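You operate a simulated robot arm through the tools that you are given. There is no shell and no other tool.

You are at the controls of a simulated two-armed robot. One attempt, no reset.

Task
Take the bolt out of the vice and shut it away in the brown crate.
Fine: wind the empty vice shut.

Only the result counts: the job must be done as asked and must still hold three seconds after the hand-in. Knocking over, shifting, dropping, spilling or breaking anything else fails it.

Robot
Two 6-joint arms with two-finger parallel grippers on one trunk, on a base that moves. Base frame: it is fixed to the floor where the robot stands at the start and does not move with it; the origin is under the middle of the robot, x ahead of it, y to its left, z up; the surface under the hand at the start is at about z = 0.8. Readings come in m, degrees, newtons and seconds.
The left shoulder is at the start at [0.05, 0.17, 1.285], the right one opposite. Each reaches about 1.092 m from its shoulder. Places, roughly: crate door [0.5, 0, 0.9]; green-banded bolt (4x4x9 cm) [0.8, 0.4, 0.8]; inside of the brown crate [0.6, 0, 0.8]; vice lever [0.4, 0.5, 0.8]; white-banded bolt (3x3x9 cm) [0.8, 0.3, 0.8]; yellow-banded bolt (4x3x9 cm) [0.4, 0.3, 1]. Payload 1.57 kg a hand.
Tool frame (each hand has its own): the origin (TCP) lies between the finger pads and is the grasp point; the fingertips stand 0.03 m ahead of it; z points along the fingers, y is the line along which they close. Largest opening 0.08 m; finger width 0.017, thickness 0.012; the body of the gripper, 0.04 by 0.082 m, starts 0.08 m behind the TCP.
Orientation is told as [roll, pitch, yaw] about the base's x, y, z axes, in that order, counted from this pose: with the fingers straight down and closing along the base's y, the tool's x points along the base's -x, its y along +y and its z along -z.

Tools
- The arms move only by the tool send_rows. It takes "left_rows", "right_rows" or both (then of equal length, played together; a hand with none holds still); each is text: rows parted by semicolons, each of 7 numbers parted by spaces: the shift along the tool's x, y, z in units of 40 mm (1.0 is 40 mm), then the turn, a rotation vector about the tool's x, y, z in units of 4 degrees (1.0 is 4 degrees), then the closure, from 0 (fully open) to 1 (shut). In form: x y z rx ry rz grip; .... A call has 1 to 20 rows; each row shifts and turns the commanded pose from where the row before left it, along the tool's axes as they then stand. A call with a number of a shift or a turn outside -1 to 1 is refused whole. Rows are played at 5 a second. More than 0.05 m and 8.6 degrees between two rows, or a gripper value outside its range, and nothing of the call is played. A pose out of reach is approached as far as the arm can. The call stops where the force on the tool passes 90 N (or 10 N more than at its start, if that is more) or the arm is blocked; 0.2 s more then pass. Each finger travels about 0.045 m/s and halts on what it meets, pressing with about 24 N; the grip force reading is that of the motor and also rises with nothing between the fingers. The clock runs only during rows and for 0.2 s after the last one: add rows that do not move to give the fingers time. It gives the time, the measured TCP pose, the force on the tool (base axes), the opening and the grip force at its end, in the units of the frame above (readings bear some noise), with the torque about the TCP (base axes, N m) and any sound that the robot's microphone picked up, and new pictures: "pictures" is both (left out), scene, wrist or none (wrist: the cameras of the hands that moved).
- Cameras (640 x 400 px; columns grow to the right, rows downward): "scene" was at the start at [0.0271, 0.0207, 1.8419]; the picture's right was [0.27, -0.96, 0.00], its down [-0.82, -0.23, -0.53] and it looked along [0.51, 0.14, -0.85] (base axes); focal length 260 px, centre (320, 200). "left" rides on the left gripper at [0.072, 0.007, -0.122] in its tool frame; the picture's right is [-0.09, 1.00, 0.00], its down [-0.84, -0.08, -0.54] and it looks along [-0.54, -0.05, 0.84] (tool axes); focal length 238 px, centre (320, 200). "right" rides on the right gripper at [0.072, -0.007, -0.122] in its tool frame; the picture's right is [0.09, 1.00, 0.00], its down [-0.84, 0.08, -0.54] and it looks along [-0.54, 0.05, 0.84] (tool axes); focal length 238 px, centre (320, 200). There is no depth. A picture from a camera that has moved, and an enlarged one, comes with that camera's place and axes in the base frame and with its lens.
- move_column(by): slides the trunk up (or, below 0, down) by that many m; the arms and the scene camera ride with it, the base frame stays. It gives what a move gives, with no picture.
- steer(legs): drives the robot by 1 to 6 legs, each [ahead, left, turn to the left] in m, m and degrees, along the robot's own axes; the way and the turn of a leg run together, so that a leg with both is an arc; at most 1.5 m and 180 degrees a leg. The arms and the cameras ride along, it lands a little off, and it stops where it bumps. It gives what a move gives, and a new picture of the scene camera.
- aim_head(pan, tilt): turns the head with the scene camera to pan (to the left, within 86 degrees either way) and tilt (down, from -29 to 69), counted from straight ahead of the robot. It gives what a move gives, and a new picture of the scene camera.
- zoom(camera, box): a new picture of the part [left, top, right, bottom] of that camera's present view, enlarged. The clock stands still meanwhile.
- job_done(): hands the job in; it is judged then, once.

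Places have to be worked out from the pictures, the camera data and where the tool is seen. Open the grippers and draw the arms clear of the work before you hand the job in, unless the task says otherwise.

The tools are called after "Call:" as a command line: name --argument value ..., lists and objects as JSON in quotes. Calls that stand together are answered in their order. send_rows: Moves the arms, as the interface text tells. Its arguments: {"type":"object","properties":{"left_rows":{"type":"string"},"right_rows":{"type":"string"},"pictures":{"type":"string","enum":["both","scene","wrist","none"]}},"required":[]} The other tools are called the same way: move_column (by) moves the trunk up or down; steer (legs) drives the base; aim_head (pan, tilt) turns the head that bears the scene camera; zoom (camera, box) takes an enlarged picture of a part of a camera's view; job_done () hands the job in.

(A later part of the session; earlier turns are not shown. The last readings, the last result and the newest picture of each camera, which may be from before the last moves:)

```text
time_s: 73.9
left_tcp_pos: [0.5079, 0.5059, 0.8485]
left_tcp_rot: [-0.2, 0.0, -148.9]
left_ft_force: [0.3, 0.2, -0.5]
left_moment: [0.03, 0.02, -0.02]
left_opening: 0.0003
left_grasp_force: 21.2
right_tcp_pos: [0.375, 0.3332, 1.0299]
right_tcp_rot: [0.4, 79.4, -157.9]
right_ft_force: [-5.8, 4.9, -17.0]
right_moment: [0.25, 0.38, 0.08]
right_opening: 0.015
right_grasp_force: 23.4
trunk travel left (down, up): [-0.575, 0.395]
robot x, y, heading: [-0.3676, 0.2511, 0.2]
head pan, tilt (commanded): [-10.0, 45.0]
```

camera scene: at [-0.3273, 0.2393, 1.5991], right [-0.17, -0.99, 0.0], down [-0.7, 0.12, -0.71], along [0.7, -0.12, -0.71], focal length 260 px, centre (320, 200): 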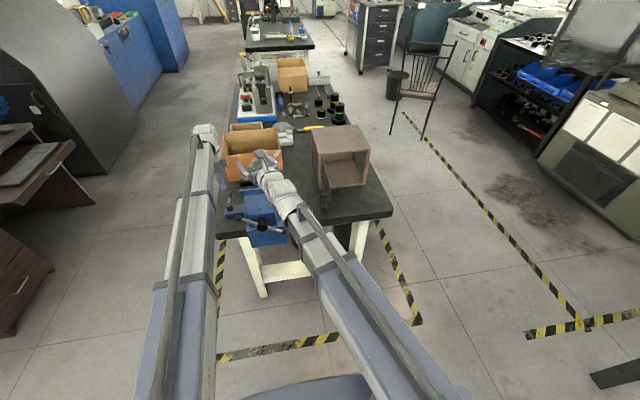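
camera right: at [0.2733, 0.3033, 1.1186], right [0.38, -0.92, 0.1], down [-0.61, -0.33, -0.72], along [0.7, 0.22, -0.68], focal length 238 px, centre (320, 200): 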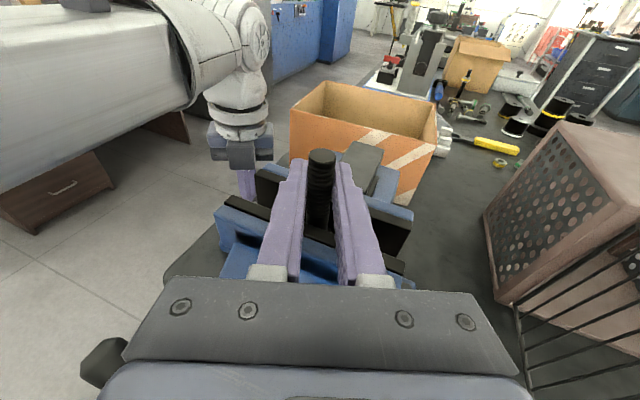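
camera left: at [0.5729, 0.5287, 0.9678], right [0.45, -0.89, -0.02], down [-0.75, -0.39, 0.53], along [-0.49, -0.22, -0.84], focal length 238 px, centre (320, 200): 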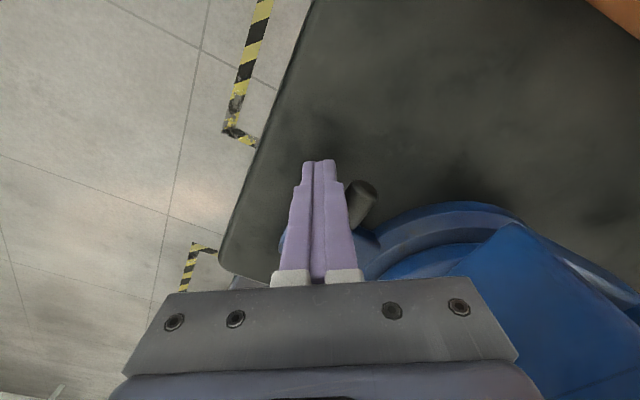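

The right hand rose 4 mm against 17 N. I look whether the bolt came along or slipped in the fingers.

Call:
zoom --camera "right" --box '[200, 150, 440, 300]'

Call:
zoom --camera "scene" --box '[255, 145, 285, 170]'

```text
2.67 times, centred on (320, 225) of right
camera zoom: at [0.2746, 0.3007, 1.1215], right [0.38, -0.92, 0.09], down [-0.61, -0.33, -0.72], along [0.69, 0.22, -0.69], focal length 636 px, centre (320, 133)
```

zoom: 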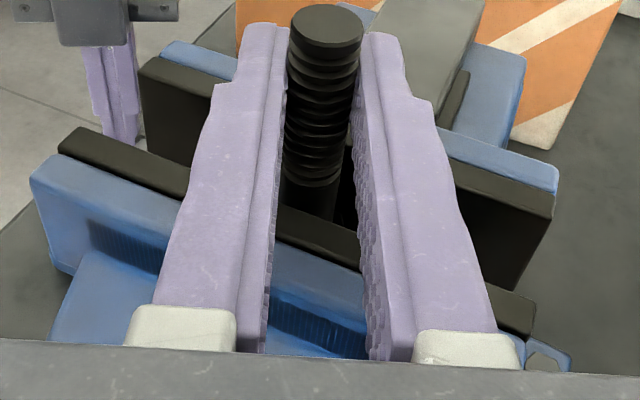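

```text
16.00 times, centred on (270, 158) of scene
camera zoom: at [-0.3262, 0.2401, 1.5337], right [-0.17, -0.99, 0.0], down [-0.7, 0.12, -0.71], along [0.7, -0.12, -0.71], focal length 4155 px, centre (1120, 880)
```

zoom: 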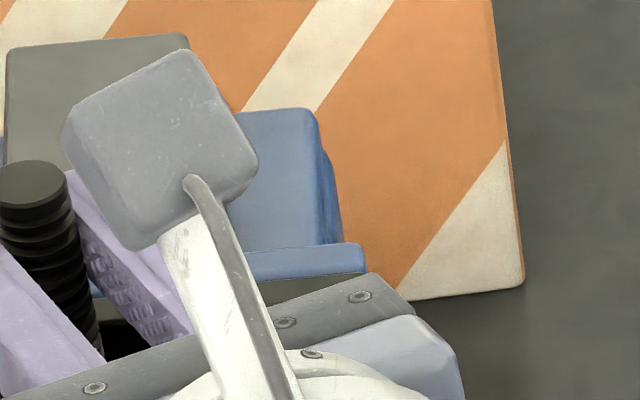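

The bolt top sits lower in the fingers by roughly the amount of the lift, so it is still mostly clamped. I lift another 6 mm to separate slip from real movement.

Call:
move_column --by 0.006

Call:
zoom --camera "right" --box '[200, 150, 440, 300]'

```text
time_s: 74.5
left_tcp_pos: [0.5069, 0.5064, 0.8545]
left_tcp_rot: [-0.2, 0.2, -148.8]
left_ft_force: [0.5, -0.1, -0.2]
left_moment: [0.02, -0.04, -0.01]
left_opening: 0.0
left_grasp_force: 21.3
right_tcp_pos: [0.3769, 0.3341, 1.0359]
right_tcp_rot: [0.5, 79.5, -157.8]
right_ft_force: [-3.9, 5.0, -14.5]
right_moment: [0.34, 0.27, 0.07]
right_opening: 0.0149
right_grasp_force: 23.9
trunk travel left (down, up): [-0.581, 0.389]
robot x, y, heading: [-0.3711, 0.2532, 0.4]
head pan, tilt (commanded): [-10.0, 45.0]
```

```text
2.67 times, centred on (320, 225) of right
camera zoom: at [0.2752, 0.3008, 1.1281], right [0.38, -0.92, 0.09], down [-0.61, -0.32, -0.72], along [0.7, 0.22, -0.68], focal length 636 px, centre (320, 133)
```

zoom: 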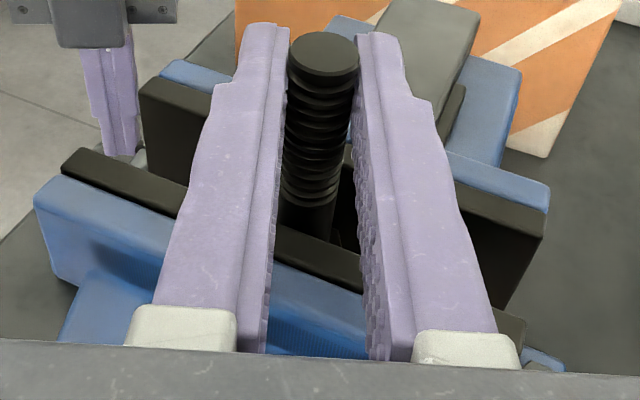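

The bolt slid in my fingers, so the vice still clamps it hard with the lever at its clockwise stop. I conclude the loosening sense is the other one after all and stiff at first. I open the right hand, raise the trunk, and set the left hand back astride the lever.

Call:
send_rows --right_rows "0 0 0 0 0 0 0; 0 0 0 0 0 0 0; 0 0 0 0 0 0 0; 0 0 0 0 0 0 0" --pictures "none"

Call:
move_column --by 0.06

Call:
send_rows --left_rows "-0.375 0.5 0 0 0 0 0; 0 0 0 0 0 1 0; 0 0 0 0 0 1 0; 0 0 0 0 0 1 0; 0 0 0 0 0 1 0; 0 0 0 0 0 0.5 0; 0 0 0 0 0 0 0" --pictures "wrist"

```text
time_s: 75.5
left_tcp_pos: [0.5063, 0.506, 0.8546]
left_tcp_rot: [-0.2, 0.1, -148.8]
left_ft_force: [-0.4, -0.1, -0.6]
left_moment: [0.02, 0.01, 0.0]
left_opening: 0.0001
left_grasp_force: 21.1
right_tcp_pos: [0.376, 0.3324, 1.0377]
right_tcp_rot: [0.5, 79.8, -157.8]
right_ft_force: [-1.0, -0.4, -1.1]
right_moment: [0.0, -0.01, 0.03]
right_opening: 0.0801
right_grasp_force: 0.0
trunk travel left (down, up): [-0.581, 0.389]
robot x, y, heading: [-0.3692, 0.25, -0.0]
head pan, tilt (commanded): [-10.0, 45.0]
```

```text
time_s: 76.5
left_tcp_pos: [0.507, 0.5055, 0.9157]
left_tcp_rot: [-0.3, 0.0, -148.8]
left_ft_force: [0.2, 1.3, 0.0]
left_moment: [-0.01, 0.01, -0.01]
left_opening: 0.0001
left_grasp_force: 21.7
right_tcp_pos: [0.3755, 0.3334, 1.0957]
right_tcp_rot: [0.4, 79.7, -158.0]
right_ft_force: [-0.1, 1.1, -0.6]
right_moment: [0.0, 0.04, -0.01]
right_opening: 0.08
right_grasp_force: 0.0
trunk travel left (down, up): [-0.641, 0.329]
robot x, y, heading: [-0.367, 0.2469, 0.4]
head pan, tilt (commanded): [-10.0, 45.0]
```

```text
time_s: 78.1
left_tcp_pos: [0.5041, 0.48, 0.9162]
left_tcp_rot: [-0.3, 0.0, -167.0]
left_ft_force: [0.1, -0.1, 0.2]
left_moment: [-0.03, 0.0, -0.03]
left_opening: 0.0801
left_grasp_force: 0.1
right_tcp_pos: [0.3767, 0.3327, 1.0957]
right_tcp_rot: [0.5, 79.8, -158.0]
right_ft_force: [-0.7, 0.4, 0.0]
right_moment: [0.01, 0.03, 0.01]
right_opening: 0.0798
right_grasp_force: 0.1
trunk travel left (down, up): [-0.641, 0.329]
robot x, y, heading: [-0.3679, 0.2488, 0.2]
head pan, tilt (commanded): [-10.0, 45.0]
camera left: at [0.5762, 0.4903, 1.0374], right [0.14, -0.99, 0.0], down [-0.83, -0.12, 0.54], along [-0.54, -0.07, -0.84], focal length 238 px, centre (320, 200)
```

left: 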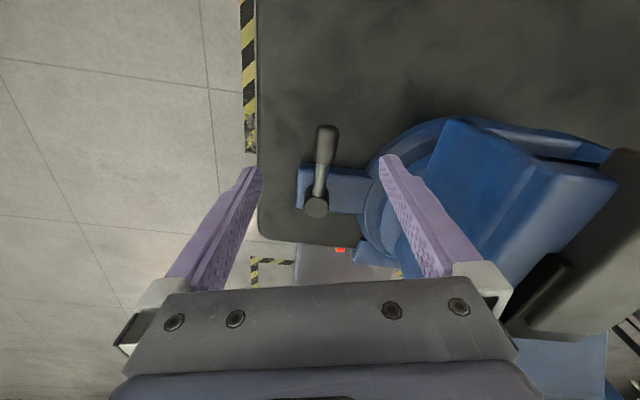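

The left fingers are open astride the lever again. While raised, I take a sharp look into the jaw gap around the bolt's head from the right camera.

Call:
zoom --camera "right" --box '[270, 200, 370, 270]'

Call:
zoom --camera "scene" --box '[215, 150, 295, 240]'

Call:
zoom --camera "left" --box '[280, 100, 440, 240]'

```text
5.71 times, centred on (320, 235) of right
camera zoom: at [0.2742, 0.3001, 1.1889], right [0.38, -0.92, 0.09], down [-0.61, -0.32, -0.73], along [0.7, 0.22, -0.68], focal length 1362 px, centre (320, 0)
```

zoom: 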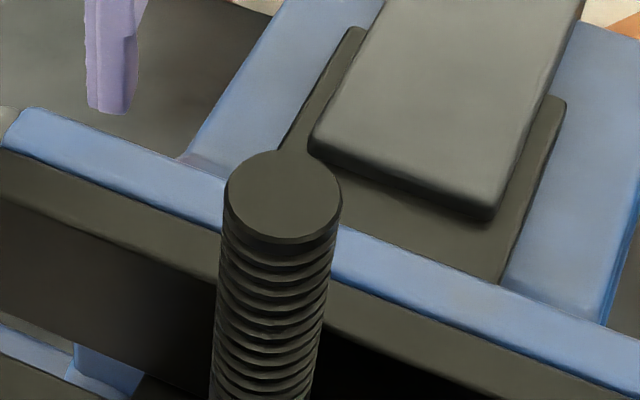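

```text
4.44 times, centred on (255, 195) of scene
camera zoom: at [-0.3273, 0.2393, 1.6001], right [-0.17, -0.99, 0.0], down [-0.7, 0.12, -0.71], along [0.7, -0.12, -0.71], focal length 1154 px, centre (609, 222)
```

zoom: 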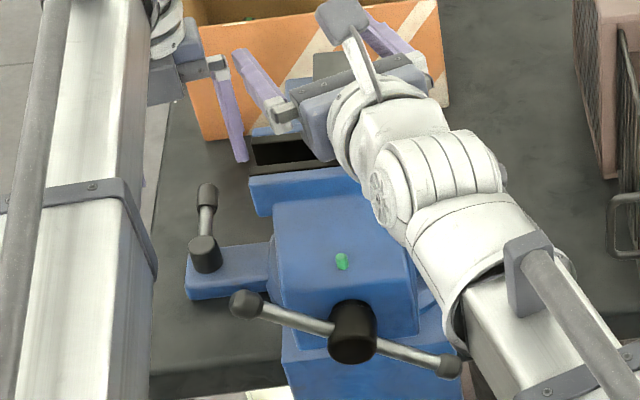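

```text
2.86 times, centred on (360, 170) of left
camera zoom: at [0.5762, 0.4903, 1.0374], right [0.14, -0.99, 0.0], down [-0.83, -0.12, 0.54], along [-0.54, -0.07, -0.84], focal length 681 px, centre (206, 286)
```

zoom: 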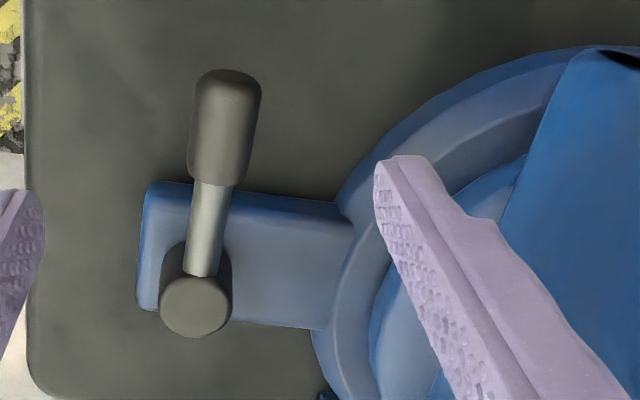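

I shift the left hand to the lever's knob radius, lower the trunk 7.1 cm, and close both hands: left on the knob, right on the bolt.

Call:
send_rows --left_rows "0.215 0.125 0 0 0 0 0; 0 0 0 0 0 0 0" --pictures "none"

Call:
move_column --by -0.07

Call:
send_rows --left_rows "0 0 0 0 0 0 0.4; 0 0 0 0 0 0 0.8; 0 0 0 0 0 0 1; 0 0 0 0 0 0 1; 0 0 0 0 0 0 1; 0 0 0 0 0 0 1; 0 0 0 0 0 0 1" --right_rows "0 0 0 0 0 0 0.4; 0 0 0 0 0 0 0.8; 0 0 0 0 0 0 1; 0 0 0 0 0 0 1; 0 0 0 0 0 0 1; 0 0 0 0 0 0 1; 0 0 0 0 0 0 1" --pictures "wrist"

```text
time_s: 78.7
left_tcp_pos: [0.5141, 0.4781, 0.9158]
left_tcp_rot: [-0.3, 0.0, -166.7]
left_ft_force: [-0.2, -0.1, -0.4]
left_moment: [0.01, 0.01, -0.01]
left_opening: 0.0797
left_grasp_force: 0.0
right_tcp_pos: [0.3754, 0.3335, 1.0958]
right_tcp_rot: [0.5, 79.6, -157.9]
right_ft_force: [-0.1, 0.5, 0.9]
right_moment: [0.03, 0.02, 0.0]
right_opening: 0.0802
right_grasp_force: 0.0
trunk travel left (down, up): [-0.641, 0.329]
robot x, y, heading: [-0.3697, 0.2518, -0.0]
head pan, tilt (commanded): [-10.0, 45.0]
```

```text
time_s: 79.8
left_tcp_pos: [0.5147, 0.4778, 0.8461]
left_tcp_rot: [-0.3, 0.0, -166.8]
left_ft_force: [-0.2, 0.6, 0.0]
left_moment: [0.04, 0.01, -0.04]
left_opening: 0.0799
left_grasp_force: 0.1
right_tcp_pos: [0.375, 0.3325, 1.0271]
right_tcp_rot: [0.5, 79.7, -157.9]
right_ft_force: [-0.6, 0.8, 0.8]
right_moment: [-0.03, 0.03, -0.02]
right_opening: 0.08
right_grasp_force: 0.1
trunk travel left (down, up): [-0.571, 0.399]
robot x, y, heading: [-0.3667, 0.2517, 0.1]
head pan, tilt (commanded): [-10.0, 45.0]
```

```text
time_s: 81.4
left_tcp_pos: [0.5142, 0.4782, 0.8454]
left_tcp_rot: [-0.4, 0.1, -166.7]
left_ft_force: [5.2, 2.1, 1.4]
left_moment: [0.02, 0.19, -0.2]
left_opening: 0.0212
left_grasp_force: 34.6
right_tcp_pos: [0.3758, 0.3344, 1.0265]
right_tcp_rot: [0.7, 79.7, -157.8]
right_ft_force: [-3.9, 2.2, 0.5]
right_moment: [0.21, 0.18, 0.07]
right_opening: 0.0149
right_grasp_force: 23.9
trunk travel left (down, up): [-0.571, 0.399]
robot x, y, heading: [-0.3632, 0.2517, 0.3]
head pan, tilt (commanded): [-10.0, 45.0]
camera right: at [0.274, 0.3007, 1.1189], right [0.38, -0.92, 0.09], down [-0.61, -0.32, -0.73], along [0.7, 0.22, -0.68], focal length 238 px, centre (320, 200)
camera left: at [0.5862, 0.4882, 0.9675], right [0.14, -0.99, -0.01], down [-0.83, -0.12, 0.54], along [-0.54, -0.07, -0.84], focal length 238 px, centre (320, 200)
```

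right: 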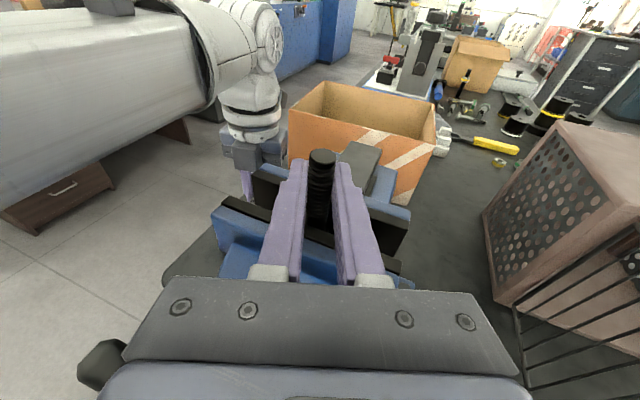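
left: 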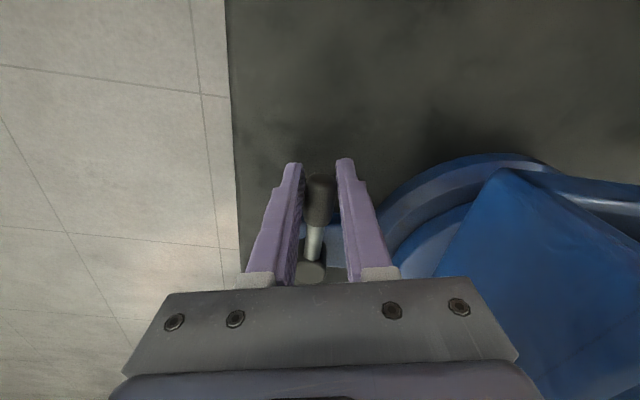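

Both hands hold. I swing the lever back counter-clockwise from 90 to about 10 degrees along its arc.

Call:
send_rows --left_rows "0.0125 -0.103 0 0 0 0 1; 0.0125 -0.103 0 0 0 0 1; 0.0125 -0.103 0 0 0 0 1; -0.004 -0.109 0 0 0 -1 1; -0.004 -0.109 0 0 0 -1 1; -0.004 -0.109 0 0 0 -1 1; -0.004 -0.109 0 0 0 -1 1; -0.004 -0.109 0 0 0 -1 1; -0.004 -0.109 0 0 0 -1 1; -0.004 -0.109 0 0 0 -1 1; -0.004 -0.109 0 0 0 -1 1; -0.004 -0.109 0 0 0 -1 1; -0.004 -0.109 0 0 0 -1 1; -0.004 -0.109 0 0 0 -1 1; -0.004 -0.109 0 0 0 -1 1; -0.004 -0.109 0 0 0 -1 1; -0.004 -0.109 0 0 0 -1 1; -0.004 -0.109 0 0 0 -1 1; -0.004 -0.109 0 0 0 -1 1; 0 0 0 0 0 0 1" --right_rows "0 0 0 0 0 0 1; 0 0 0 0 0 0 1; 0 0 0 0 0 0 1; 0 0 0 0 0 0 1; 0 0 0 0 0 0 1; 0 0 0 0 0 0 1; 0 0 0 0 0 0 1; 0 0 0 0 0 0 1; 0 0 0 0 0 0 1; 0 0 0 0 0 0 1; 0 0 0 0 0 0 1; 0 0 0 0 0 0 1; 0 0 0 0 0 0 1; 0 0 0 0 0 0 1; 0 0 0 0 0 0 1; 0 0 0 0 0 0 1; 0 0 0 0 0 0 1; 0 0 0 0 0 0 1; 0 0 0 0 0 0 1; 0 0 0 0 0 0 1" --pictures "wrist"

```text
time_s: 85.6
left_tcp_pos: [0.4628, 0.5413, 0.8459]
left_tcp_rot: [-0.3, 0.5, -102.5]
left_ft_force: [-0.2, 30.4, 3.7]
left_moment: [-0.06, 0.05, -0.57]
left_opening: 0.0189
left_grasp_force: 33.6
right_tcp_pos: [0.3759, 0.3353, 1.0262]
right_tcp_rot: [1.0, 79.7, -157.5]
right_ft_force: [1.9, -10.2, 0.2]
right_moment: [-0.47, -0.18, -0.08]
right_opening: 0.0148
right_grasp_force: 24.6
trunk travel left (down, up): [-0.571, 0.399]
robot x, y, heading: [-0.3689, 0.2501, 0.0]
head pan, tilt (commanded): [-10.0, 45.0]
camera right: at [0.2741, 0.3014, 1.119], right [0.38, -0.92, 0.09], down [-0.61, -0.32, -0.73], along [0.7, 0.22, -0.68], focal length 238 px, centre (320, 200)
camera left: at [0.4863, 0.6088, 0.9679], right [0.95, -0.31, -0.01], down [-0.26, -0.81, 0.53], along [-0.17, -0.51, -0.85], focal length 238 px, centre (320, 200)
```

right: 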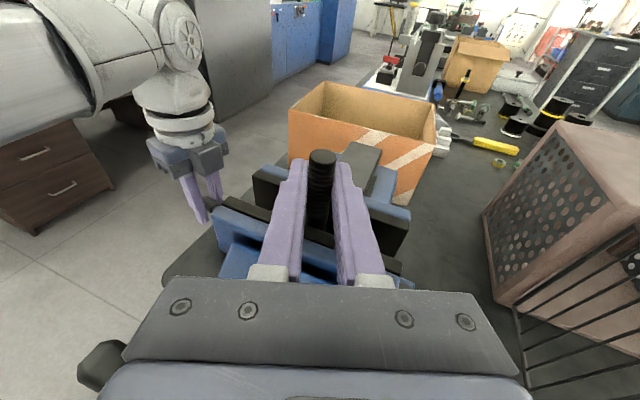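
left: 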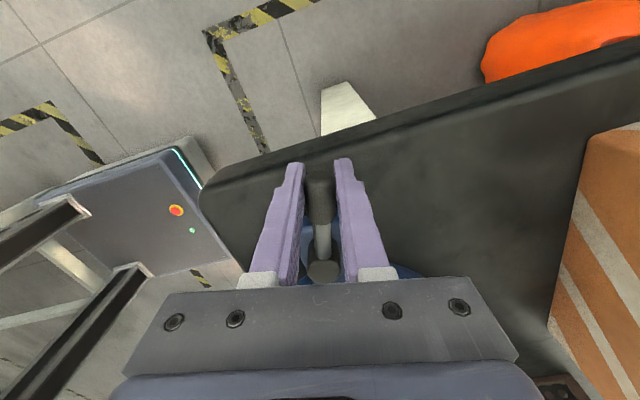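

The lever came back smoothly to about 11 degrees. I continue counter-clockwise through zero and press on firmly beyond it.

Call:
send_rows --left_rows "0 -0.109 0 0 0 -1 1; 0 -0.109 0 0 0 -1 1; 0 -0.109 0 0 0 -1 1; 0 -0.109 0 0 0 -0.5 1; 0 -0.109 0 0 0 -0.5 1; 0 -0.109 0 0 0 -0.5 1; 0 -0.109 0 0 0 -0.5 1" --right_rows "0 0 0 0 0 0 1; 0 0 0 0 0 0 1; 0 0 0 0 0 0 1; 0 0 0 0 0 0 1; 0 0 0 0 0 0 1; 0 0 0 0 0 0 1; 0 0 0 0 0 0 1" --pictures "wrist"

```text
time_s: 87.2
left_tcp_pos: [0.445, 0.5399, 0.8436]
left_tcp_rot: [1.3, 0.4, -82.8]
left_ft_force: [65.0, 28.7, 14.8]
left_moment: [0.1, -0.02, -0.36]
left_opening: 0.0208
left_grasp_force: 34.0
right_tcp_pos: [0.3765, 0.3356, 1.0262]
right_tcp_rot: [0.2, 79.6, -158.2]
right_ft_force: [-13.0, -2.0, 12.9]
right_moment: [0.29, 0.24, 0.11]
right_opening: 0.0151
right_grasp_force: 23.8
trunk travel left (down, up): [-0.571, 0.399]
robot x, y, heading: [-0.3703, 0.2492, 0.3]
head pan, tilt (commanded): [-10.0, 45.0]
camera right: at [0.2753, 0.3014, 1.1184], right [0.38, -0.92, 0.09], down [-0.61, -0.32, -0.73], along [0.7, 0.22, -0.68], focal length 238 px, centre (320, 200)
camera left: at [0.4399, 0.611, 0.967], right [1.0, 0.03, 0.02], down [0.02, -0.84, 0.53], along [0.04, -0.53, -0.84], focal length 238 px, centre (320, 200)
```

right: 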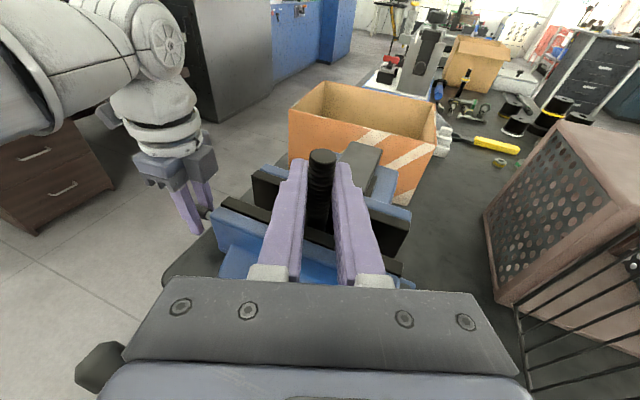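
left: 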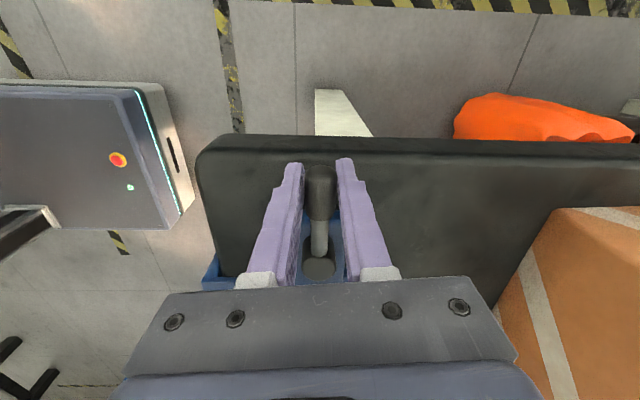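

Counter-clockwise is a hard stop at zero (65 N), so the lever travels only 0–90 degrees. I measure the jaw gap again after this full stroke.

Call:
zoom --camera "right" --box '[205, 160, 285, 240]'

Call:
zoom --camera "right" --box '[370, 190, 430, 290]'

```text
5.00 times, centred on (245, 200) of right
camera zoom: at [0.2753, 0.3014, 1.1184], right [0.38, -0.92, 0.09], down [-0.61, -0.32, -0.73], along [0.7, 0.22, -0.68], focal length 1192 px, centre (695, 200)
```

zoom: 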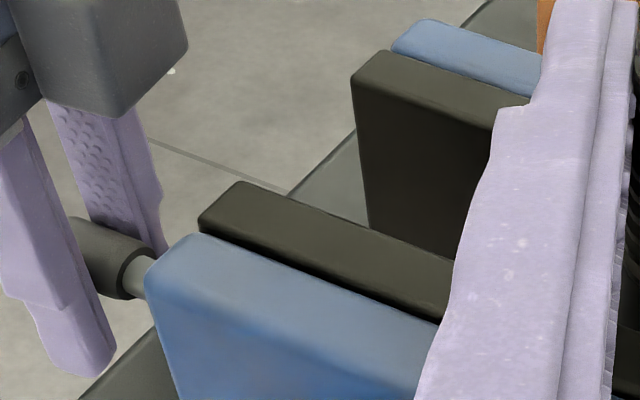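

```text
4.00 times, centred on (400, 240) of right
camera zoom: at [0.2753, 0.3014, 1.1184], right [0.38, -0.92, 0.09], down [-0.61, -0.32, -0.73], along [0.7, 0.22, -0.68], focal length 953 px, centre (0, 40)
```

zoom: 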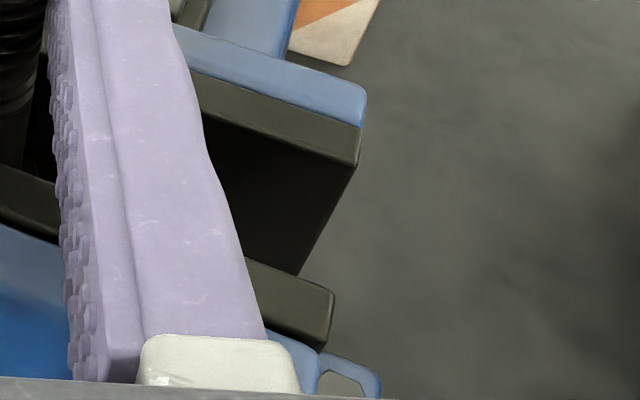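

The gap is still 26–27 mm, so the lever alone does not move the jaws. Perhaps it only unlocks them. I swing the lever to its 90-degree end again and will then test the spindle's T-bar.

Call:
send_rows --left_rows "0 0.15 0 0 0 0 1; -0.004 0.109 0 0 0 1 1; -0.004 0.109 0 0 0 1 1; -0.004 0.109 0 0 0 1 1; -0.004 0.109 0 0 0 1 1; -0.004 0.109 0 0 0 1 1; -0.004 0.109 0 0 0 1 1; -0.004 0.109 0 0 0 1 1; -0.004 0.109 0 0 0 1 1; -0.004 0.109 0 0 0 1 1; -0.004 0.109 0 0 0 1 1; -0.004 0.109 0 0 0 1 1; -0.004 0.109 0 0 0 1 1; -0.004 0.109 0 0 0 1 1; -0.004 0.109 0 0 0 1 1; -0.004 0.109 0 0 0 1 1; -0.004 0.109 0 0 0 1 1; -0.004 0.109 0 0 0 1 1; -0.004 0.109 0 0 0 1 1; -0.004 0.109 0 0 0 1 1" --right_rows "0 0 0 0 0 0 1; 0 0 0 0 0 0 1; 0 0 0 0 0 0 1; 0 0 0 0 0 0 1; 0 0 0 0 0 0 1; 0 0 0 0 0 0 1; 0 0 0 0 0 0 1; 0 0 0 0 0 0 1; 0 0 0 0 0 0 1; 0 0 0 0 0 0 1; 0 0 0 0 0 0 1; 0 0 0 0 0 0 1; 0 0 0 0 0 0 1; 0 0 0 0 0 0 1; 0 0 0 0 0 0 1; 0 0 0 0 0 0 1; 0 0 0 0 0 0 1; 0 0 0 0 0 0 1; 0 0 0 0 0 0 1; 0 0 0 0 0 0 1" --pictures "none"

```text
time_s: 91.4
left_tcp_pos: [0.5057, 0.4992, 0.8451]
left_tcp_rot: [-0.4, -0.2, -158.9]
left_ft_force: [-26.3, 2.3, -9.5]
left_moment: [-0.15, 0.23, -0.58]
left_opening: 0.0182
left_grasp_force: 32.9
right_tcp_pos: [0.3761, 0.3335, 1.0265]
right_tcp_rot: [0.8, 79.7, -157.7]
right_ft_force: [0.8, 1.2, -12.8]
right_moment: [-0.37, 0.02, 0.0]
right_opening: 0.0148
right_grasp_force: 23.7
trunk travel left (down, up): [-0.571, 0.399]
robot x, y, heading: [-0.3671, 0.2536, -0.0]
head pan, tilt (commanded): [-10.0, 45.0]
```

Lever at about 68 degrees; I push it the rest of the way to its stop.

Call:
send_rows --left_rows "0.05 0.109 0 0 0 1 1; 0.05 0.109 0 0 0 1 1; 0 0.11 0 0 0 0 1; 0 0.11 0 0 0 0 1; 0 0.11 0 0 0 0 1; 0 0 0 0 0 0 1" --right_rows "0 0 0 0 0 0 1; 0 0 0 0 0 0 1; 0 0 0 0 0 0 1; 0 0 0 0 0 0 1; 0 0 0 0 0 0 1; 0 0 0 0 0 0 1" --pictures "wrist"

```text
time_s: 92.8
left_tcp_pos: [0.515, 0.4802, 0.8458]
left_tcp_rot: [-0.4, -0.2, -166.7]
left_ft_force: [-19.1, 8.9, -6.0]
left_moment: [-0.01, 0.41, -0.47]
left_opening: 0.0209
left_grasp_force: 34.2
right_tcp_pos: [0.3744, 0.3343, 1.0261]
right_tcp_rot: [0.8, 79.8, -157.6]
right_ft_force: [3.3, -2.6, -3.1]
right_moment: [-0.28, 0.03, -0.03]
right_opening: 0.0145
right_grasp_force: 23.7
trunk travel left (down, up): [-0.571, 0.399]
robot x, y, heading: [-0.3652, 0.2533, 0.3]
head pan, tilt (commanded): [-10.0, 45.0]
camera right: at [0.2738, 0.3007, 1.1193], right [0.38, -0.92, 0.09], down [-0.61, -0.32, -0.73], along [0.7, 0.22, -0.68], focal length 238 px, centre (320, 200)
camera left: at [0.5874, 0.489, 0.9675], right [0.14, -0.99, 0.0], down [-0.83, -0.12, 0.54], along [-0.54, -0.07, -0.84], focal length 238 px, centre (320, 200)
```

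right: 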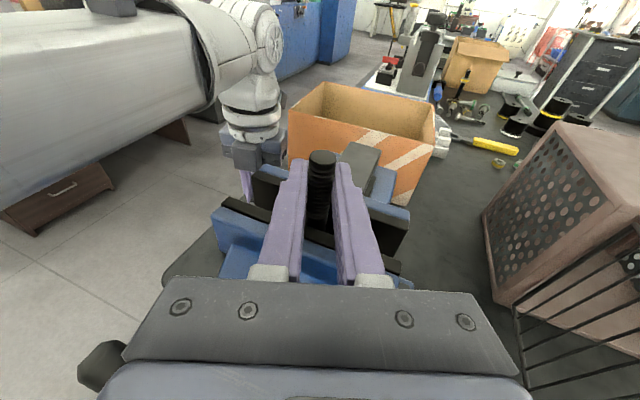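
left: 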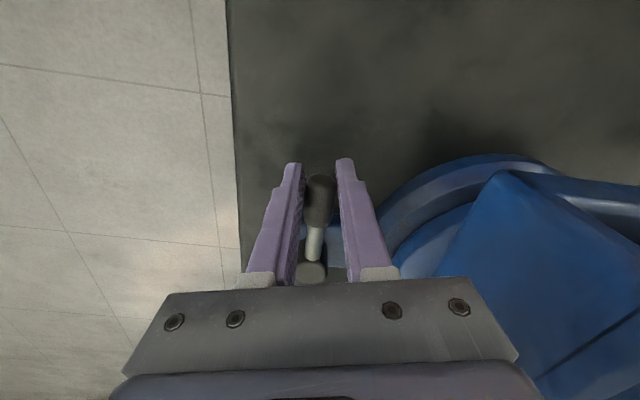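

The lever is over at its stop. With the bolt gripped, I now pull the bolt gently toward the near jaw (-x, 8 mm command) to feel whether that jaw has become free to slide.

Call:
send_rows --right_rows "-0.016 -0.0375 -0.091 0 0 0 1; -0.016 -0.0375 -0.091 0 0 0 1; 0 0 0 0 0 0 1" --left_rows "0 0 0 0 0 0 1; 0 0 0 0 0 0 1; 0 0 0 0 0 0 1" --pictures "none"

Call:
zoom --camera "right" --box '[205, 160, 285, 240]'

```text
time_s: 93.6
left_tcp_pos: [0.5158, 0.4785, 0.8447]
left_tcp_rot: [-0.3, -0.1, -166.9]
left_ft_force: [-18.3, 8.1, 0.0]
left_moment: [0.01, 0.34, -0.51]
left_opening: 0.0207
left_grasp_force: 34.0
right_tcp_pos: [0.3692, 0.3315, 1.0263]
right_tcp_rot: [0.7, 79.8, -157.9]
right_ft_force: [20.7, -8.0, 7.1]
right_moment: [-0.29, -0.61, -0.12]
right_opening: 0.0153
right_grasp_force: 23.4
trunk travel left (down, up): [-0.571, 0.399]
robot x, y, heading: [-0.3646, 0.2515, 0.3]
head pan, tilt (commanded): [-10.0, 45.0]
```

```text
5.00 times, centred on (245, 200) of right
camera zoom: at [0.2668, 0.2992, 1.1193], right [0.38, -0.92, 0.09], down [-0.61, -0.32, -0.73], along [0.7, 0.22, -0.68], focal length 1192 px, centre (695, 200)
```

zoom: 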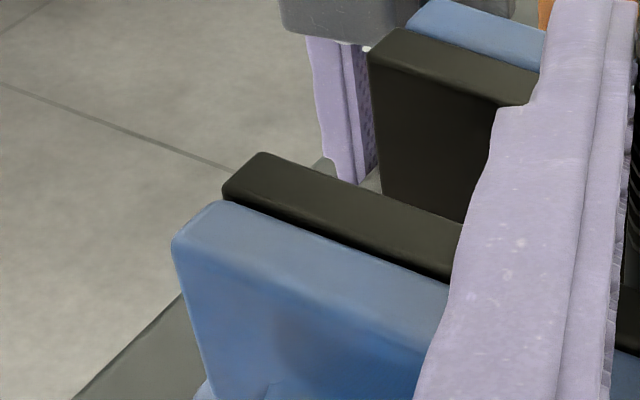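

No jaw motion is visible. To resolve movements below 1 mm I take a very high enlargement of the jaws' left end from the scene camera, for comparison between lever positions.

Call:
zoom --camera "scene" --box '[232, 158, 256, 178]'

```text
16.00 times, centred on (244, 168) of scene
camera zoom: at [-0.3272, 0.239, 1.5302], right [-0.17, -0.99, 0.0], down [-0.7, 0.12, -0.71], along [0.7, -0.12, -0.71], focal length 4155 px, centre (1536, 712)
```

zoom: 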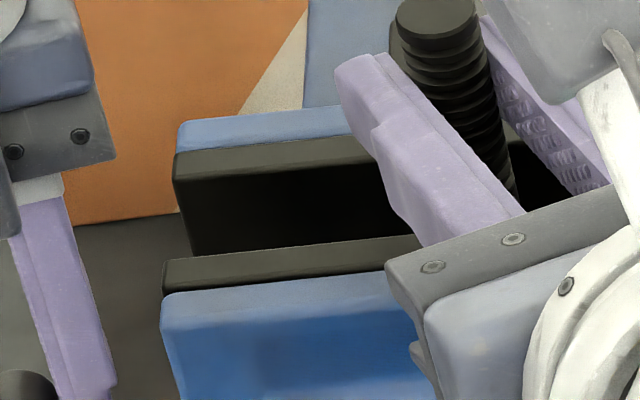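

At this scale 1 mm is about 3 px: gap edges at rows 182 and 260 with the lever at 90 degrees. I swing the lever back to zero and compare the same view.

Call:
send_rows --left_rows "0.0125 -0.103 0 0 0 0 1; 0.0125 -0.103 0 0 0 0 1; 0.0125 -0.103 0 0 0 0 1; 0.004 -0.109 0 0 0 -1 1; 0.004 -0.109 0 0 0 -1 1; 0.004 -0.109 0 0 0 -1 1; 0.004 -0.109 0 0 0 -1 1; 0.004 -0.109 0 0 0 -1 1; 0.004 -0.109 0 0 0 -1 1; 0.004 -0.109 0 0 0 -1 1; 0.004 -0.109 0 0 0 -1 1; 0.004 -0.109 0 0 0 -1 1; 0.004 -0.109 0 0 0 -1 1; 0.004 -0.109 0 0 0 -1 1; 0.004 -0.109 0 0 0 -1 1; 0.004 -0.109 0 0 0 -1 1; 0.004 -0.109 0 0 0 -1 1; 0.004 -0.109 0 0 0 -1 1; 0.004 -0.109 0 0 0 -1 1; 0.004 -0.109 0 0 0 -1 1" --pictures "none"

Call:
zoom --camera "scene" --box '[232, 158, 256, 178]'

```text
time_s: 97.8
left_tcp_pos: [0.4684, 0.5445, 0.8461]
left_tcp_rot: [-0.1, 0.4, -98.6]
left_ft_force: [-0.7, 18.7, 8.8]
left_moment: [-0.26, 0.02, -0.43]
left_opening: 0.0199
left_grasp_force: 33.7
right_tcp_pos: [0.3685, 0.3333, 1.0262]
right_tcp_rot: [0.7, 79.5, -157.8]
right_ft_force: [10.9, -10.4, 6.1]
right_moment: [-0.55, -0.04, -0.25]
right_opening: 0.0154
right_grasp_force: 24.0
trunk travel left (down, up): [-0.571, 0.399]
robot x, y, heading: [-0.3647, 0.2529, 0.4]
head pan, tilt (commanded): [-10.0, 45.0]
```

```text
16.00 times, centred on (244, 168) of scene
camera zoom: at [-0.3273, 0.2396, 1.5301], right [-0.17, -0.99, 0.0], down [-0.7, 0.12, -0.71], along [0.7, -0.12, -0.71], focal length 4155 px, centre (1536, 712)
```

zoom: 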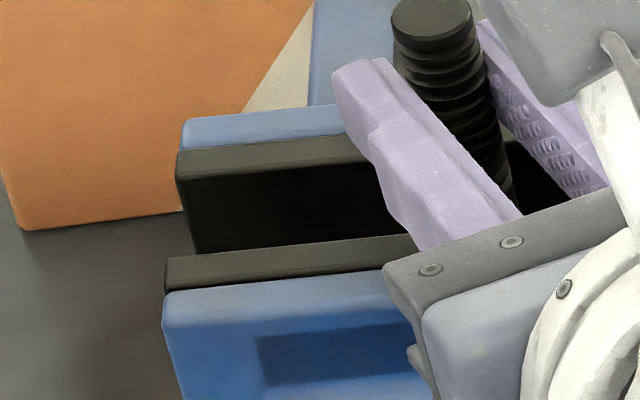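

The edges coincide within 1 px, so the lever does not move the jaws by even 0.5 mm. Next I test the spindle's T-bar (boss about (0.268, 0.335, 0.91), left ball about (0.27, 0.406, 0.956)). I open both hands and raise the trunk 0.1 m first.

Call:
send_rows --left_rows "0 0 0 0 0 0 0; 0 0 0 0 0 0 0; 0 0 0 0 0 0 0; 0 0 0 0 0 0 0" --right_rows "0 0 0 0 0 0 0; 0 0 0 0 0 0 0; 0 0 0 0 0 0 0; 0 0 0 0 0 0 0" --pictures "none"

Call:
move_column --by 0.1

Call:
zoom --camera "scene" --box '[220, 170, 300, 235]'

Call:
zoom --camera "right" --box '[200, 160, 440, 300]'

```text
time_s: 98.8
left_tcp_pos: [0.4675, 0.5426, 0.8455]
left_tcp_rot: [-0.1, 0.3, -98.8]
left_ft_force: [0.0, -0.8, -0.2]
left_moment: [0.02, 0.03, -0.01]
left_opening: 0.0802
left_grasp_force: 0.0
right_tcp_pos: [0.3672, 0.3325, 1.0259]
right_tcp_rot: [0.5, 79.5, -158.0]
right_ft_force: [0.6, 0.0, -0.1]
right_moment: [-0.01, 0.03, -0.02]
right_opening: 0.0803
right_grasp_force: 0.0
trunk travel left (down, up): [-0.571, 0.399]
robot x, y, heading: [-0.3684, 0.2548, 0.3]
head pan, tilt (commanded): [-10.0, 45.0]
```

```text
time_s: 100.1
left_tcp_pos: [0.4682, 0.5426, 0.9462]
left_tcp_rot: [-0.2, 0.3, -98.8]
left_ft_force: [1.0, 0.4, 0.3]
left_moment: [-0.02, -0.01, -0.02]
left_opening: 0.0802
left_grasp_force: 0.1
right_tcp_pos: [0.3678, 0.333, 1.1261]
right_tcp_rot: [0.5, 79.7, -158.1]
right_ft_force: [-0.9, 1.2, 0.4]
right_moment: [0.01, 0.0, 0.0]
right_opening: 0.08
right_grasp_force: 0.1
trunk travel left (down, up): [-0.671, 0.299]
robot x, y, heading: [-0.3681, 0.2523, 0.5]
head pan, tilt (commanded): [-10.0, 45.0]
```

```text
6.15 times, centred on (260, 202) of scene
camera zoom: at [-0.3271, 0.2394, 1.63], right [-0.17, -0.99, 0.0], down [-0.7, 0.12, -0.71], along [0.7, -0.12, -0.71], focal length 1598 px, centre (689, 185)
```

zoom: 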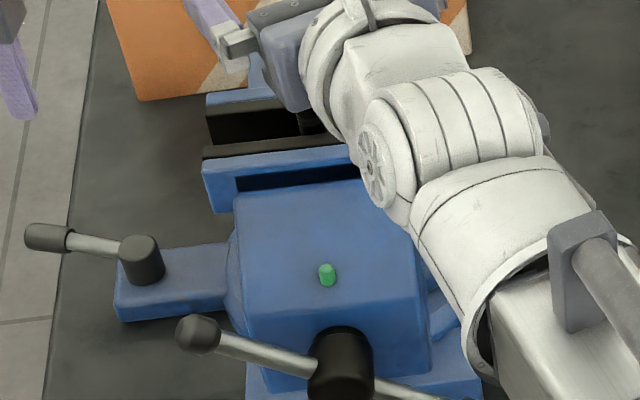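

```text
2.67 times, centred on (320, 230) of right
camera zoom: at [0.2666, 0.3003, 1.2187], right [0.38, -0.92, 0.09], down [-0.61, -0.32, -0.73], along [0.7, 0.22, -0.68], focal length 636 px, centre (320, 120)
```

zoom: 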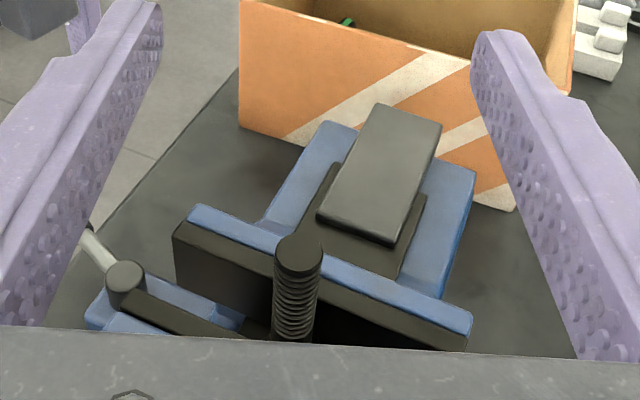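

The T-bar and its ball are in clear view. I raise another 8 cm, move the right hand aside and bring the closed left fingers above the T-bar's left ball.

Call:
move_column --by 0.08

Call:
send_rows --right_rows "-0.093 0.8 -0.517 0 0 0 0; -0.093 0.8 -0.517 0 0 0 0; -0.093 0.8 -0.517 0 0 0 0; -0.093 0.8 -0.517 0 0 0 0; 0 0 0 0 0 0 0; 0 0 0 0 0 0 0; 0 0 0 0 0 0 0; 0 0 0 0 0 0 0; 0 0 0 0 0 0 0; 0 0 0 0 0 0 0; 0 0 0 0 0 0 0" --left_rows "0 0 0 0 0 0 0.5; 0 0 0 0 0 0 1; 0 0 0 0 0 0 1; 0 0 0 0 0 0 1; -0.68 -0.729 0 0 0 0 1; -0.68 -0.729 0 0 0 0 1; -0.68 -0.729 0 0 0 0 1; -0.68 -0.729 0 0 0 0 1; -0.68 -0.729 0 0 0 0 1; -0.68 -0.729 0 0 0 0 1; 0 0 0 0 0 0 1" --pictures "both"

Call:
zoom --camera "scene" --box '[200, 160, 320, 260]'

```text
time_s: 101.3
left_tcp_pos: [0.4687, 0.5434, 1.0253]
left_tcp_rot: [-0.1, 0.4, -98.8]
left_ft_force: [0.2, -0.4, 0.8]
left_moment: [-0.01, 0.0, -0.02]
left_opening: 0.08
left_grasp_force: 0.1
right_tcp_pos: [0.3693, 0.3336, 1.2044]
right_tcp_rot: [0.5, 79.7, -157.9]
right_ft_force: [-0.6, 0.3, -0.3]
right_moment: [0.01, 0.01, 0.04]
right_opening: 0.0802
right_grasp_force: 0.1
trunk travel left (down, up): [-0.751, 0.219]
robot x, y, heading: [-0.3718, 0.2461, 0.4]
head pan, tilt (commanded): [-10.0, 45.0]
```

```text
time_s: 103.7
left_tcp_pos: [0.2706, 0.4083, 1.0256]
left_tcp_rot: [-0.1, 0.3, -98.8]
left_ft_force: [-0.3, -0.1, -0.1]
left_moment: [-0.02, 0.02, 0.0]
left_opening: 0.0001
left_grasp_force: 21.3
right_tcp_pos: [0.3374, 0.1835, 1.2057]
right_tcp_rot: [0.6, 79.7, -157.9]
right_ft_force: [-1.0, 0.2, -0.1]
right_moment: [0.0, -0.02, -0.03]
right_opening: 0.0802
right_grasp_force: 0.1
trunk travel left (down, up): [-0.751, 0.219]
robot x, y, heading: [-0.3682, 0.2493, 0.1]
head pan, tilt (commanded): [-10.0, 45.0]
camera scene: at [-0.3269, 0.2395, 1.71], right [-0.17, -0.99, 0.0], down [-0.7, 0.12, -0.71], along [0.7, -0.12, -0.71], focal length 260 px, centre (320, 200)
camera right: at [0.2363, 0.1515, 1.2987], right [0.38, -0.92, 0.09], down [-0.61, -0.32, -0.73], along [0.7, 0.22, -0.68], focal length 238 px, centre (320, 200)
camera left: at [0.2896, 0.4781, 1.1476], right [0.97, -0.24, 0.0], down [-0.2, -0.82, 0.54], along [-0.13, -0.52, -0.84], focal length 238 px, centre (320, 200)
```

scene: 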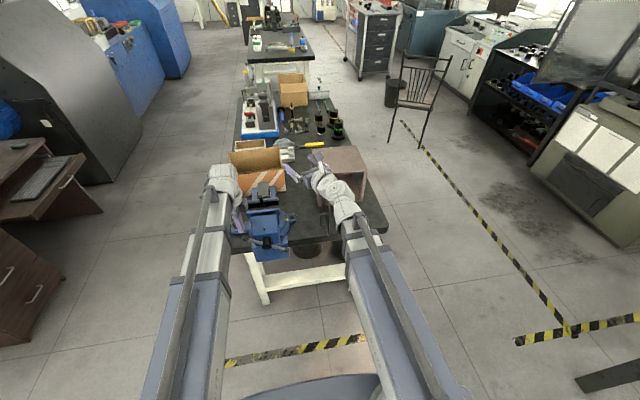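
right: 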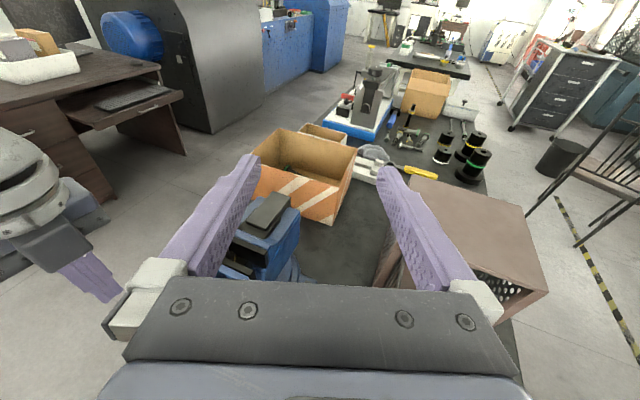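
left: 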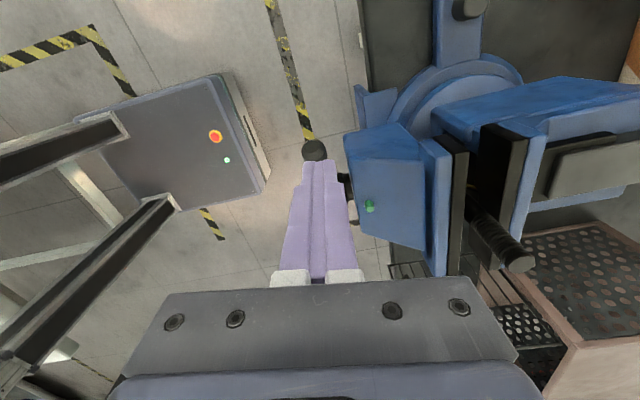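

```text
4.00 times, centred on (260, 210) of scene
camera zoom: at [-0.3269, 0.2395, 1.71], right [-0.17, -0.99, 0.0], down [-0.7, 0.12, -0.71], along [0.7, -0.12, -0.71], focal length 1039 px, centre (560, 160)
```

zoom: 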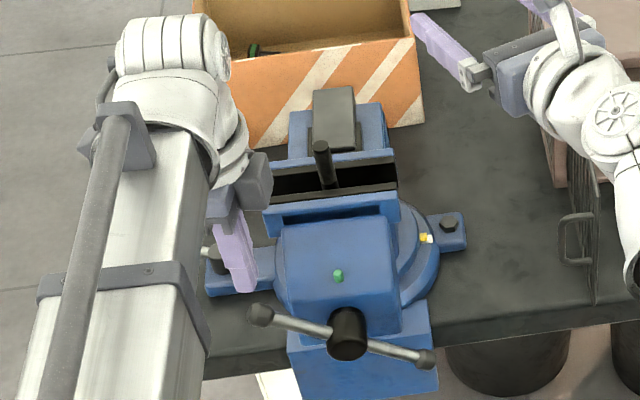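

The closed left fingers are right above the T-bar's left ball (0.267, 0.410, 0.96). I lower the trunk in small steps to press on it.

Call:
move_column --by -0.022

Call:
move_column --by -0.005

Call:
zoom --camera "left" --box '[240, 60, 560, 280]'

```text
time_s: 104.3
left_tcp_pos: [0.2713, 0.4084, 1.0025]
left_tcp_rot: [-0.1, 0.3, -98.8]
left_ft_force: [0.1, 0.2, -0.1]
left_moment: [-0.04, -0.04, 0.02]
left_opening: 0.0
left_grasp_force: 21.4
right_tcp_pos: [0.3379, 0.1844, 1.1853]
right_tcp_rot: [0.6, 79.6, -157.9]
right_ft_force: [-0.2, -0.4, 0.1]
right_moment: [-0.02, 0.0, -0.04]
right_opening: 0.0798
right_grasp_force: 0.2
trunk travel left (down, up): [-0.729, 0.241]
robot x, y, heading: [-0.3676, 0.2544, 0.2]
head pan, tilt (commanded): [-10.0, 45.0]
```

```text
time_s: 104.9
left_tcp_pos: [0.2713, 0.4084, 0.9989]
left_tcp_rot: [-0.2, 0.3, -98.8]
left_ft_force: [-0.2, 0.2, 1.2]
left_moment: [0.02, -0.01, 0.0]
left_opening: 0.0
left_grasp_force: 22.0
right_tcp_pos: [0.3374, 0.184, 1.1781]
right_tcp_rot: [0.4, 79.7, -157.8]
right_ft_force: [0.5, 0.2, -0.1]
right_moment: [0.04, 0.03, -0.01]
right_opening: 0.08
right_grasp_force: 0.0
trunk travel left (down, up): [-0.724, 0.246]
robot x, y, heading: [-0.3665, 0.2526, 0.2]
head pan, tilt (commanded): [-10.0, 45.0]
```

```text
1.82 times, centred on (400, 170) of left
camera zoom: at [0.2894, 0.4782, 1.1207], right [0.97, -0.24, 0.0], down [-0.2, -0.82, 0.54], along [-0.13, -0.52, -0.84], focal length 433 px, centre (174, 254)
```

zoom: 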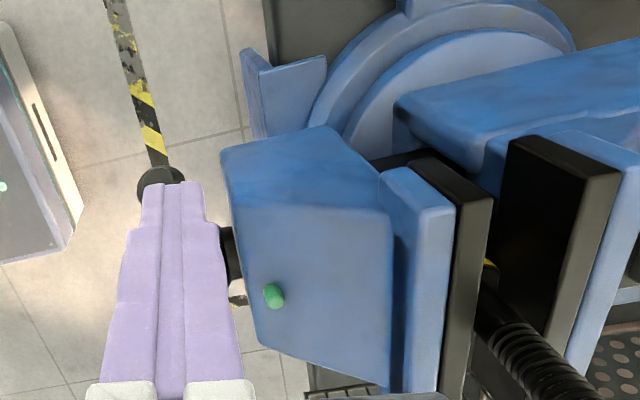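

Hardly any contact yet (1.2 N). I lower two more small steps.

Call:
move_column --by -0.006

Call:
move_column --by -0.006

Call:
zoom --camera "left" --box '[240, 60, 560, 280]'

Call:
zoom --camera "scene" --box '[200, 170, 320, 270]'

```text
time_s: 105.4
left_tcp_pos: [0.2703, 0.4126, 0.9922]
left_tcp_rot: [0.0, 0.3, -98.7]
left_ft_force: [1.8, 15.9, 16.4]
left_moment: [0.43, -0.02, -0.09]
left_opening: 0.0002
left_grasp_force: 21.1
right_tcp_pos: [0.336, 0.1855, 1.1743]
right_tcp_rot: [0.8, 79.7, -157.4]
right_ft_force: [0.1, 0.4, -0.5]
right_moment: [-0.02, -0.02, 0.02]
right_opening: 0.08
right_grasp_force: 0.1
trunk travel left (down, up): [-0.718, 0.252]
robot x, y, heading: [-0.3723, 0.2506, 0.2]
head pan, tilt (commanded): [-10.0, 45.0]
```

```text
time_s: 106.0
left_tcp_pos: [0.2705, 0.4083, 0.9854]
left_tcp_rot: [-0.1, 0.3, -98.8]
left_ft_force: [-1.0, 11.2, 11.8]
left_moment: [0.51, 0.06, -0.06]
left_opening: 0.0
left_grasp_force: 21.0
right_tcp_pos: [0.3366, 0.1836, 1.1686]
right_tcp_rot: [0.8, 79.6, -157.7]
right_ft_force: [0.2, 0.2, -0.5]
right_moment: [0.01, 0.04, -0.02]
right_opening: 0.0799
right_grasp_force: 0.1
trunk travel left (down, up): [-0.712, 0.258]
robot x, y, heading: [-0.3704, 0.255, 0.1]
head pan, tilt (commanded): [-10.0, 45.0]
```

```text
1.82 times, centred on (400, 170) of left
camera zoom: at [0.2883, 0.4776, 1.1088], right [0.97, -0.25, 0.0], down [-0.21, -0.82, 0.54], along [-0.13, -0.52, -0.84], focal length 433 px, centre (174, 254)
```

zoom: 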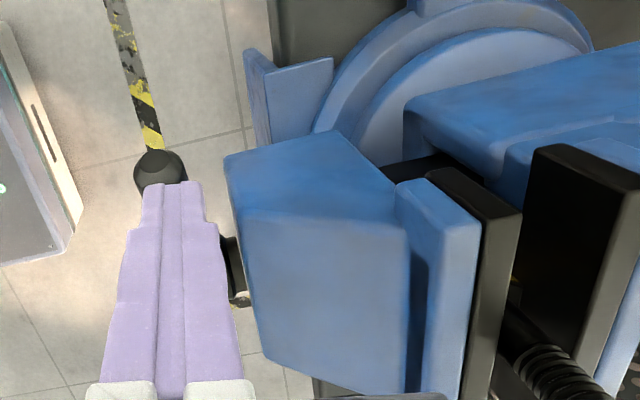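

```text
4.00 times, centred on (260, 220) of scene
camera zoom: at [-0.3285, 0.24, 1.6708], right [-0.17, -0.99, 0.0], down [-0.7, 0.12, -0.71], along [0.7, -0.12, -0.71], focal length 1039 px, centre (560, 120)
```

zoom: 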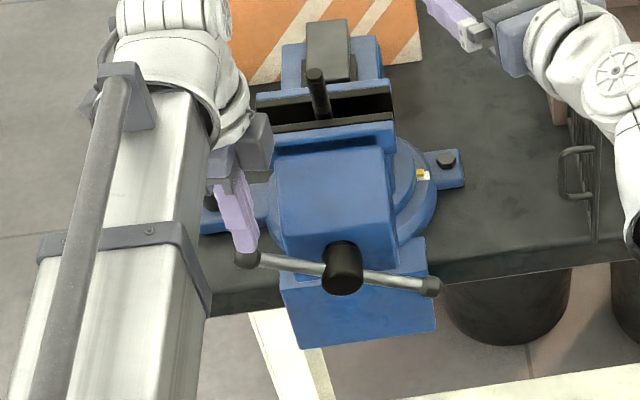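

The T-bar turned under 12–16 N, and the green pin on the block has disappeared: the spindle handle is live. I check the jaw gap and the pin at high enlargement.

Call:
zoom --camera "scene" --box '[255, 180, 305, 225]'

Call:
zoom --camera "left" --box '[420, 120, 560, 280]'

```text
8.89 times, centred on (280, 202) of scene
camera zoom: at [-0.3285, 0.24, 1.6708], right [-0.17, -0.99, 0.0], down [-0.7, 0.12, -0.71], along [0.7, -0.12, -0.71], focal length 2308 px, centre (676, 178)
```

zoom: 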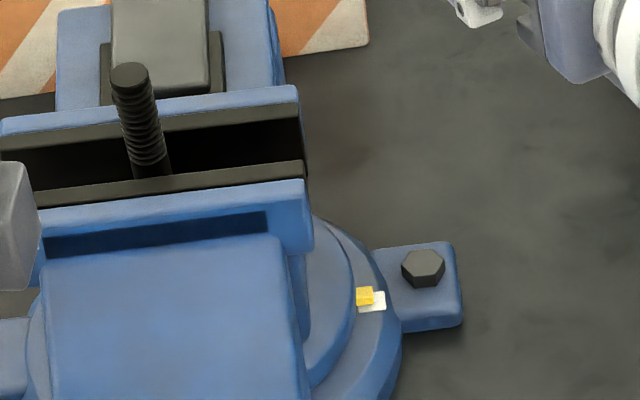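

```text
2.50 times, centred on (490, 200) of left
camera zoom: at [0.2883, 0.4776, 1.1088], right [0.97, -0.25, 0.0], down [-0.21, -0.82, 0.54], along [-0.13, -0.52, -0.84], focal length 596 px, centre (-105, 200)
```

zoom: 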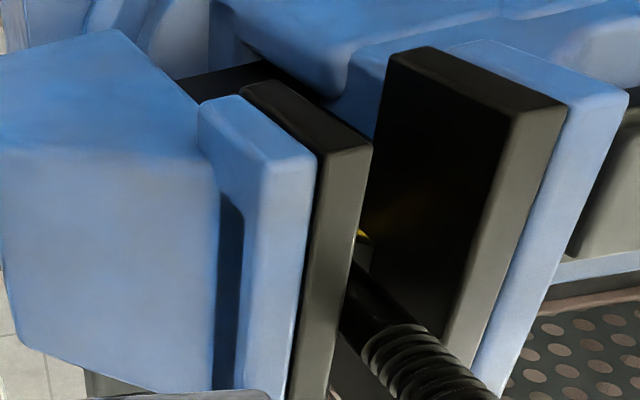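

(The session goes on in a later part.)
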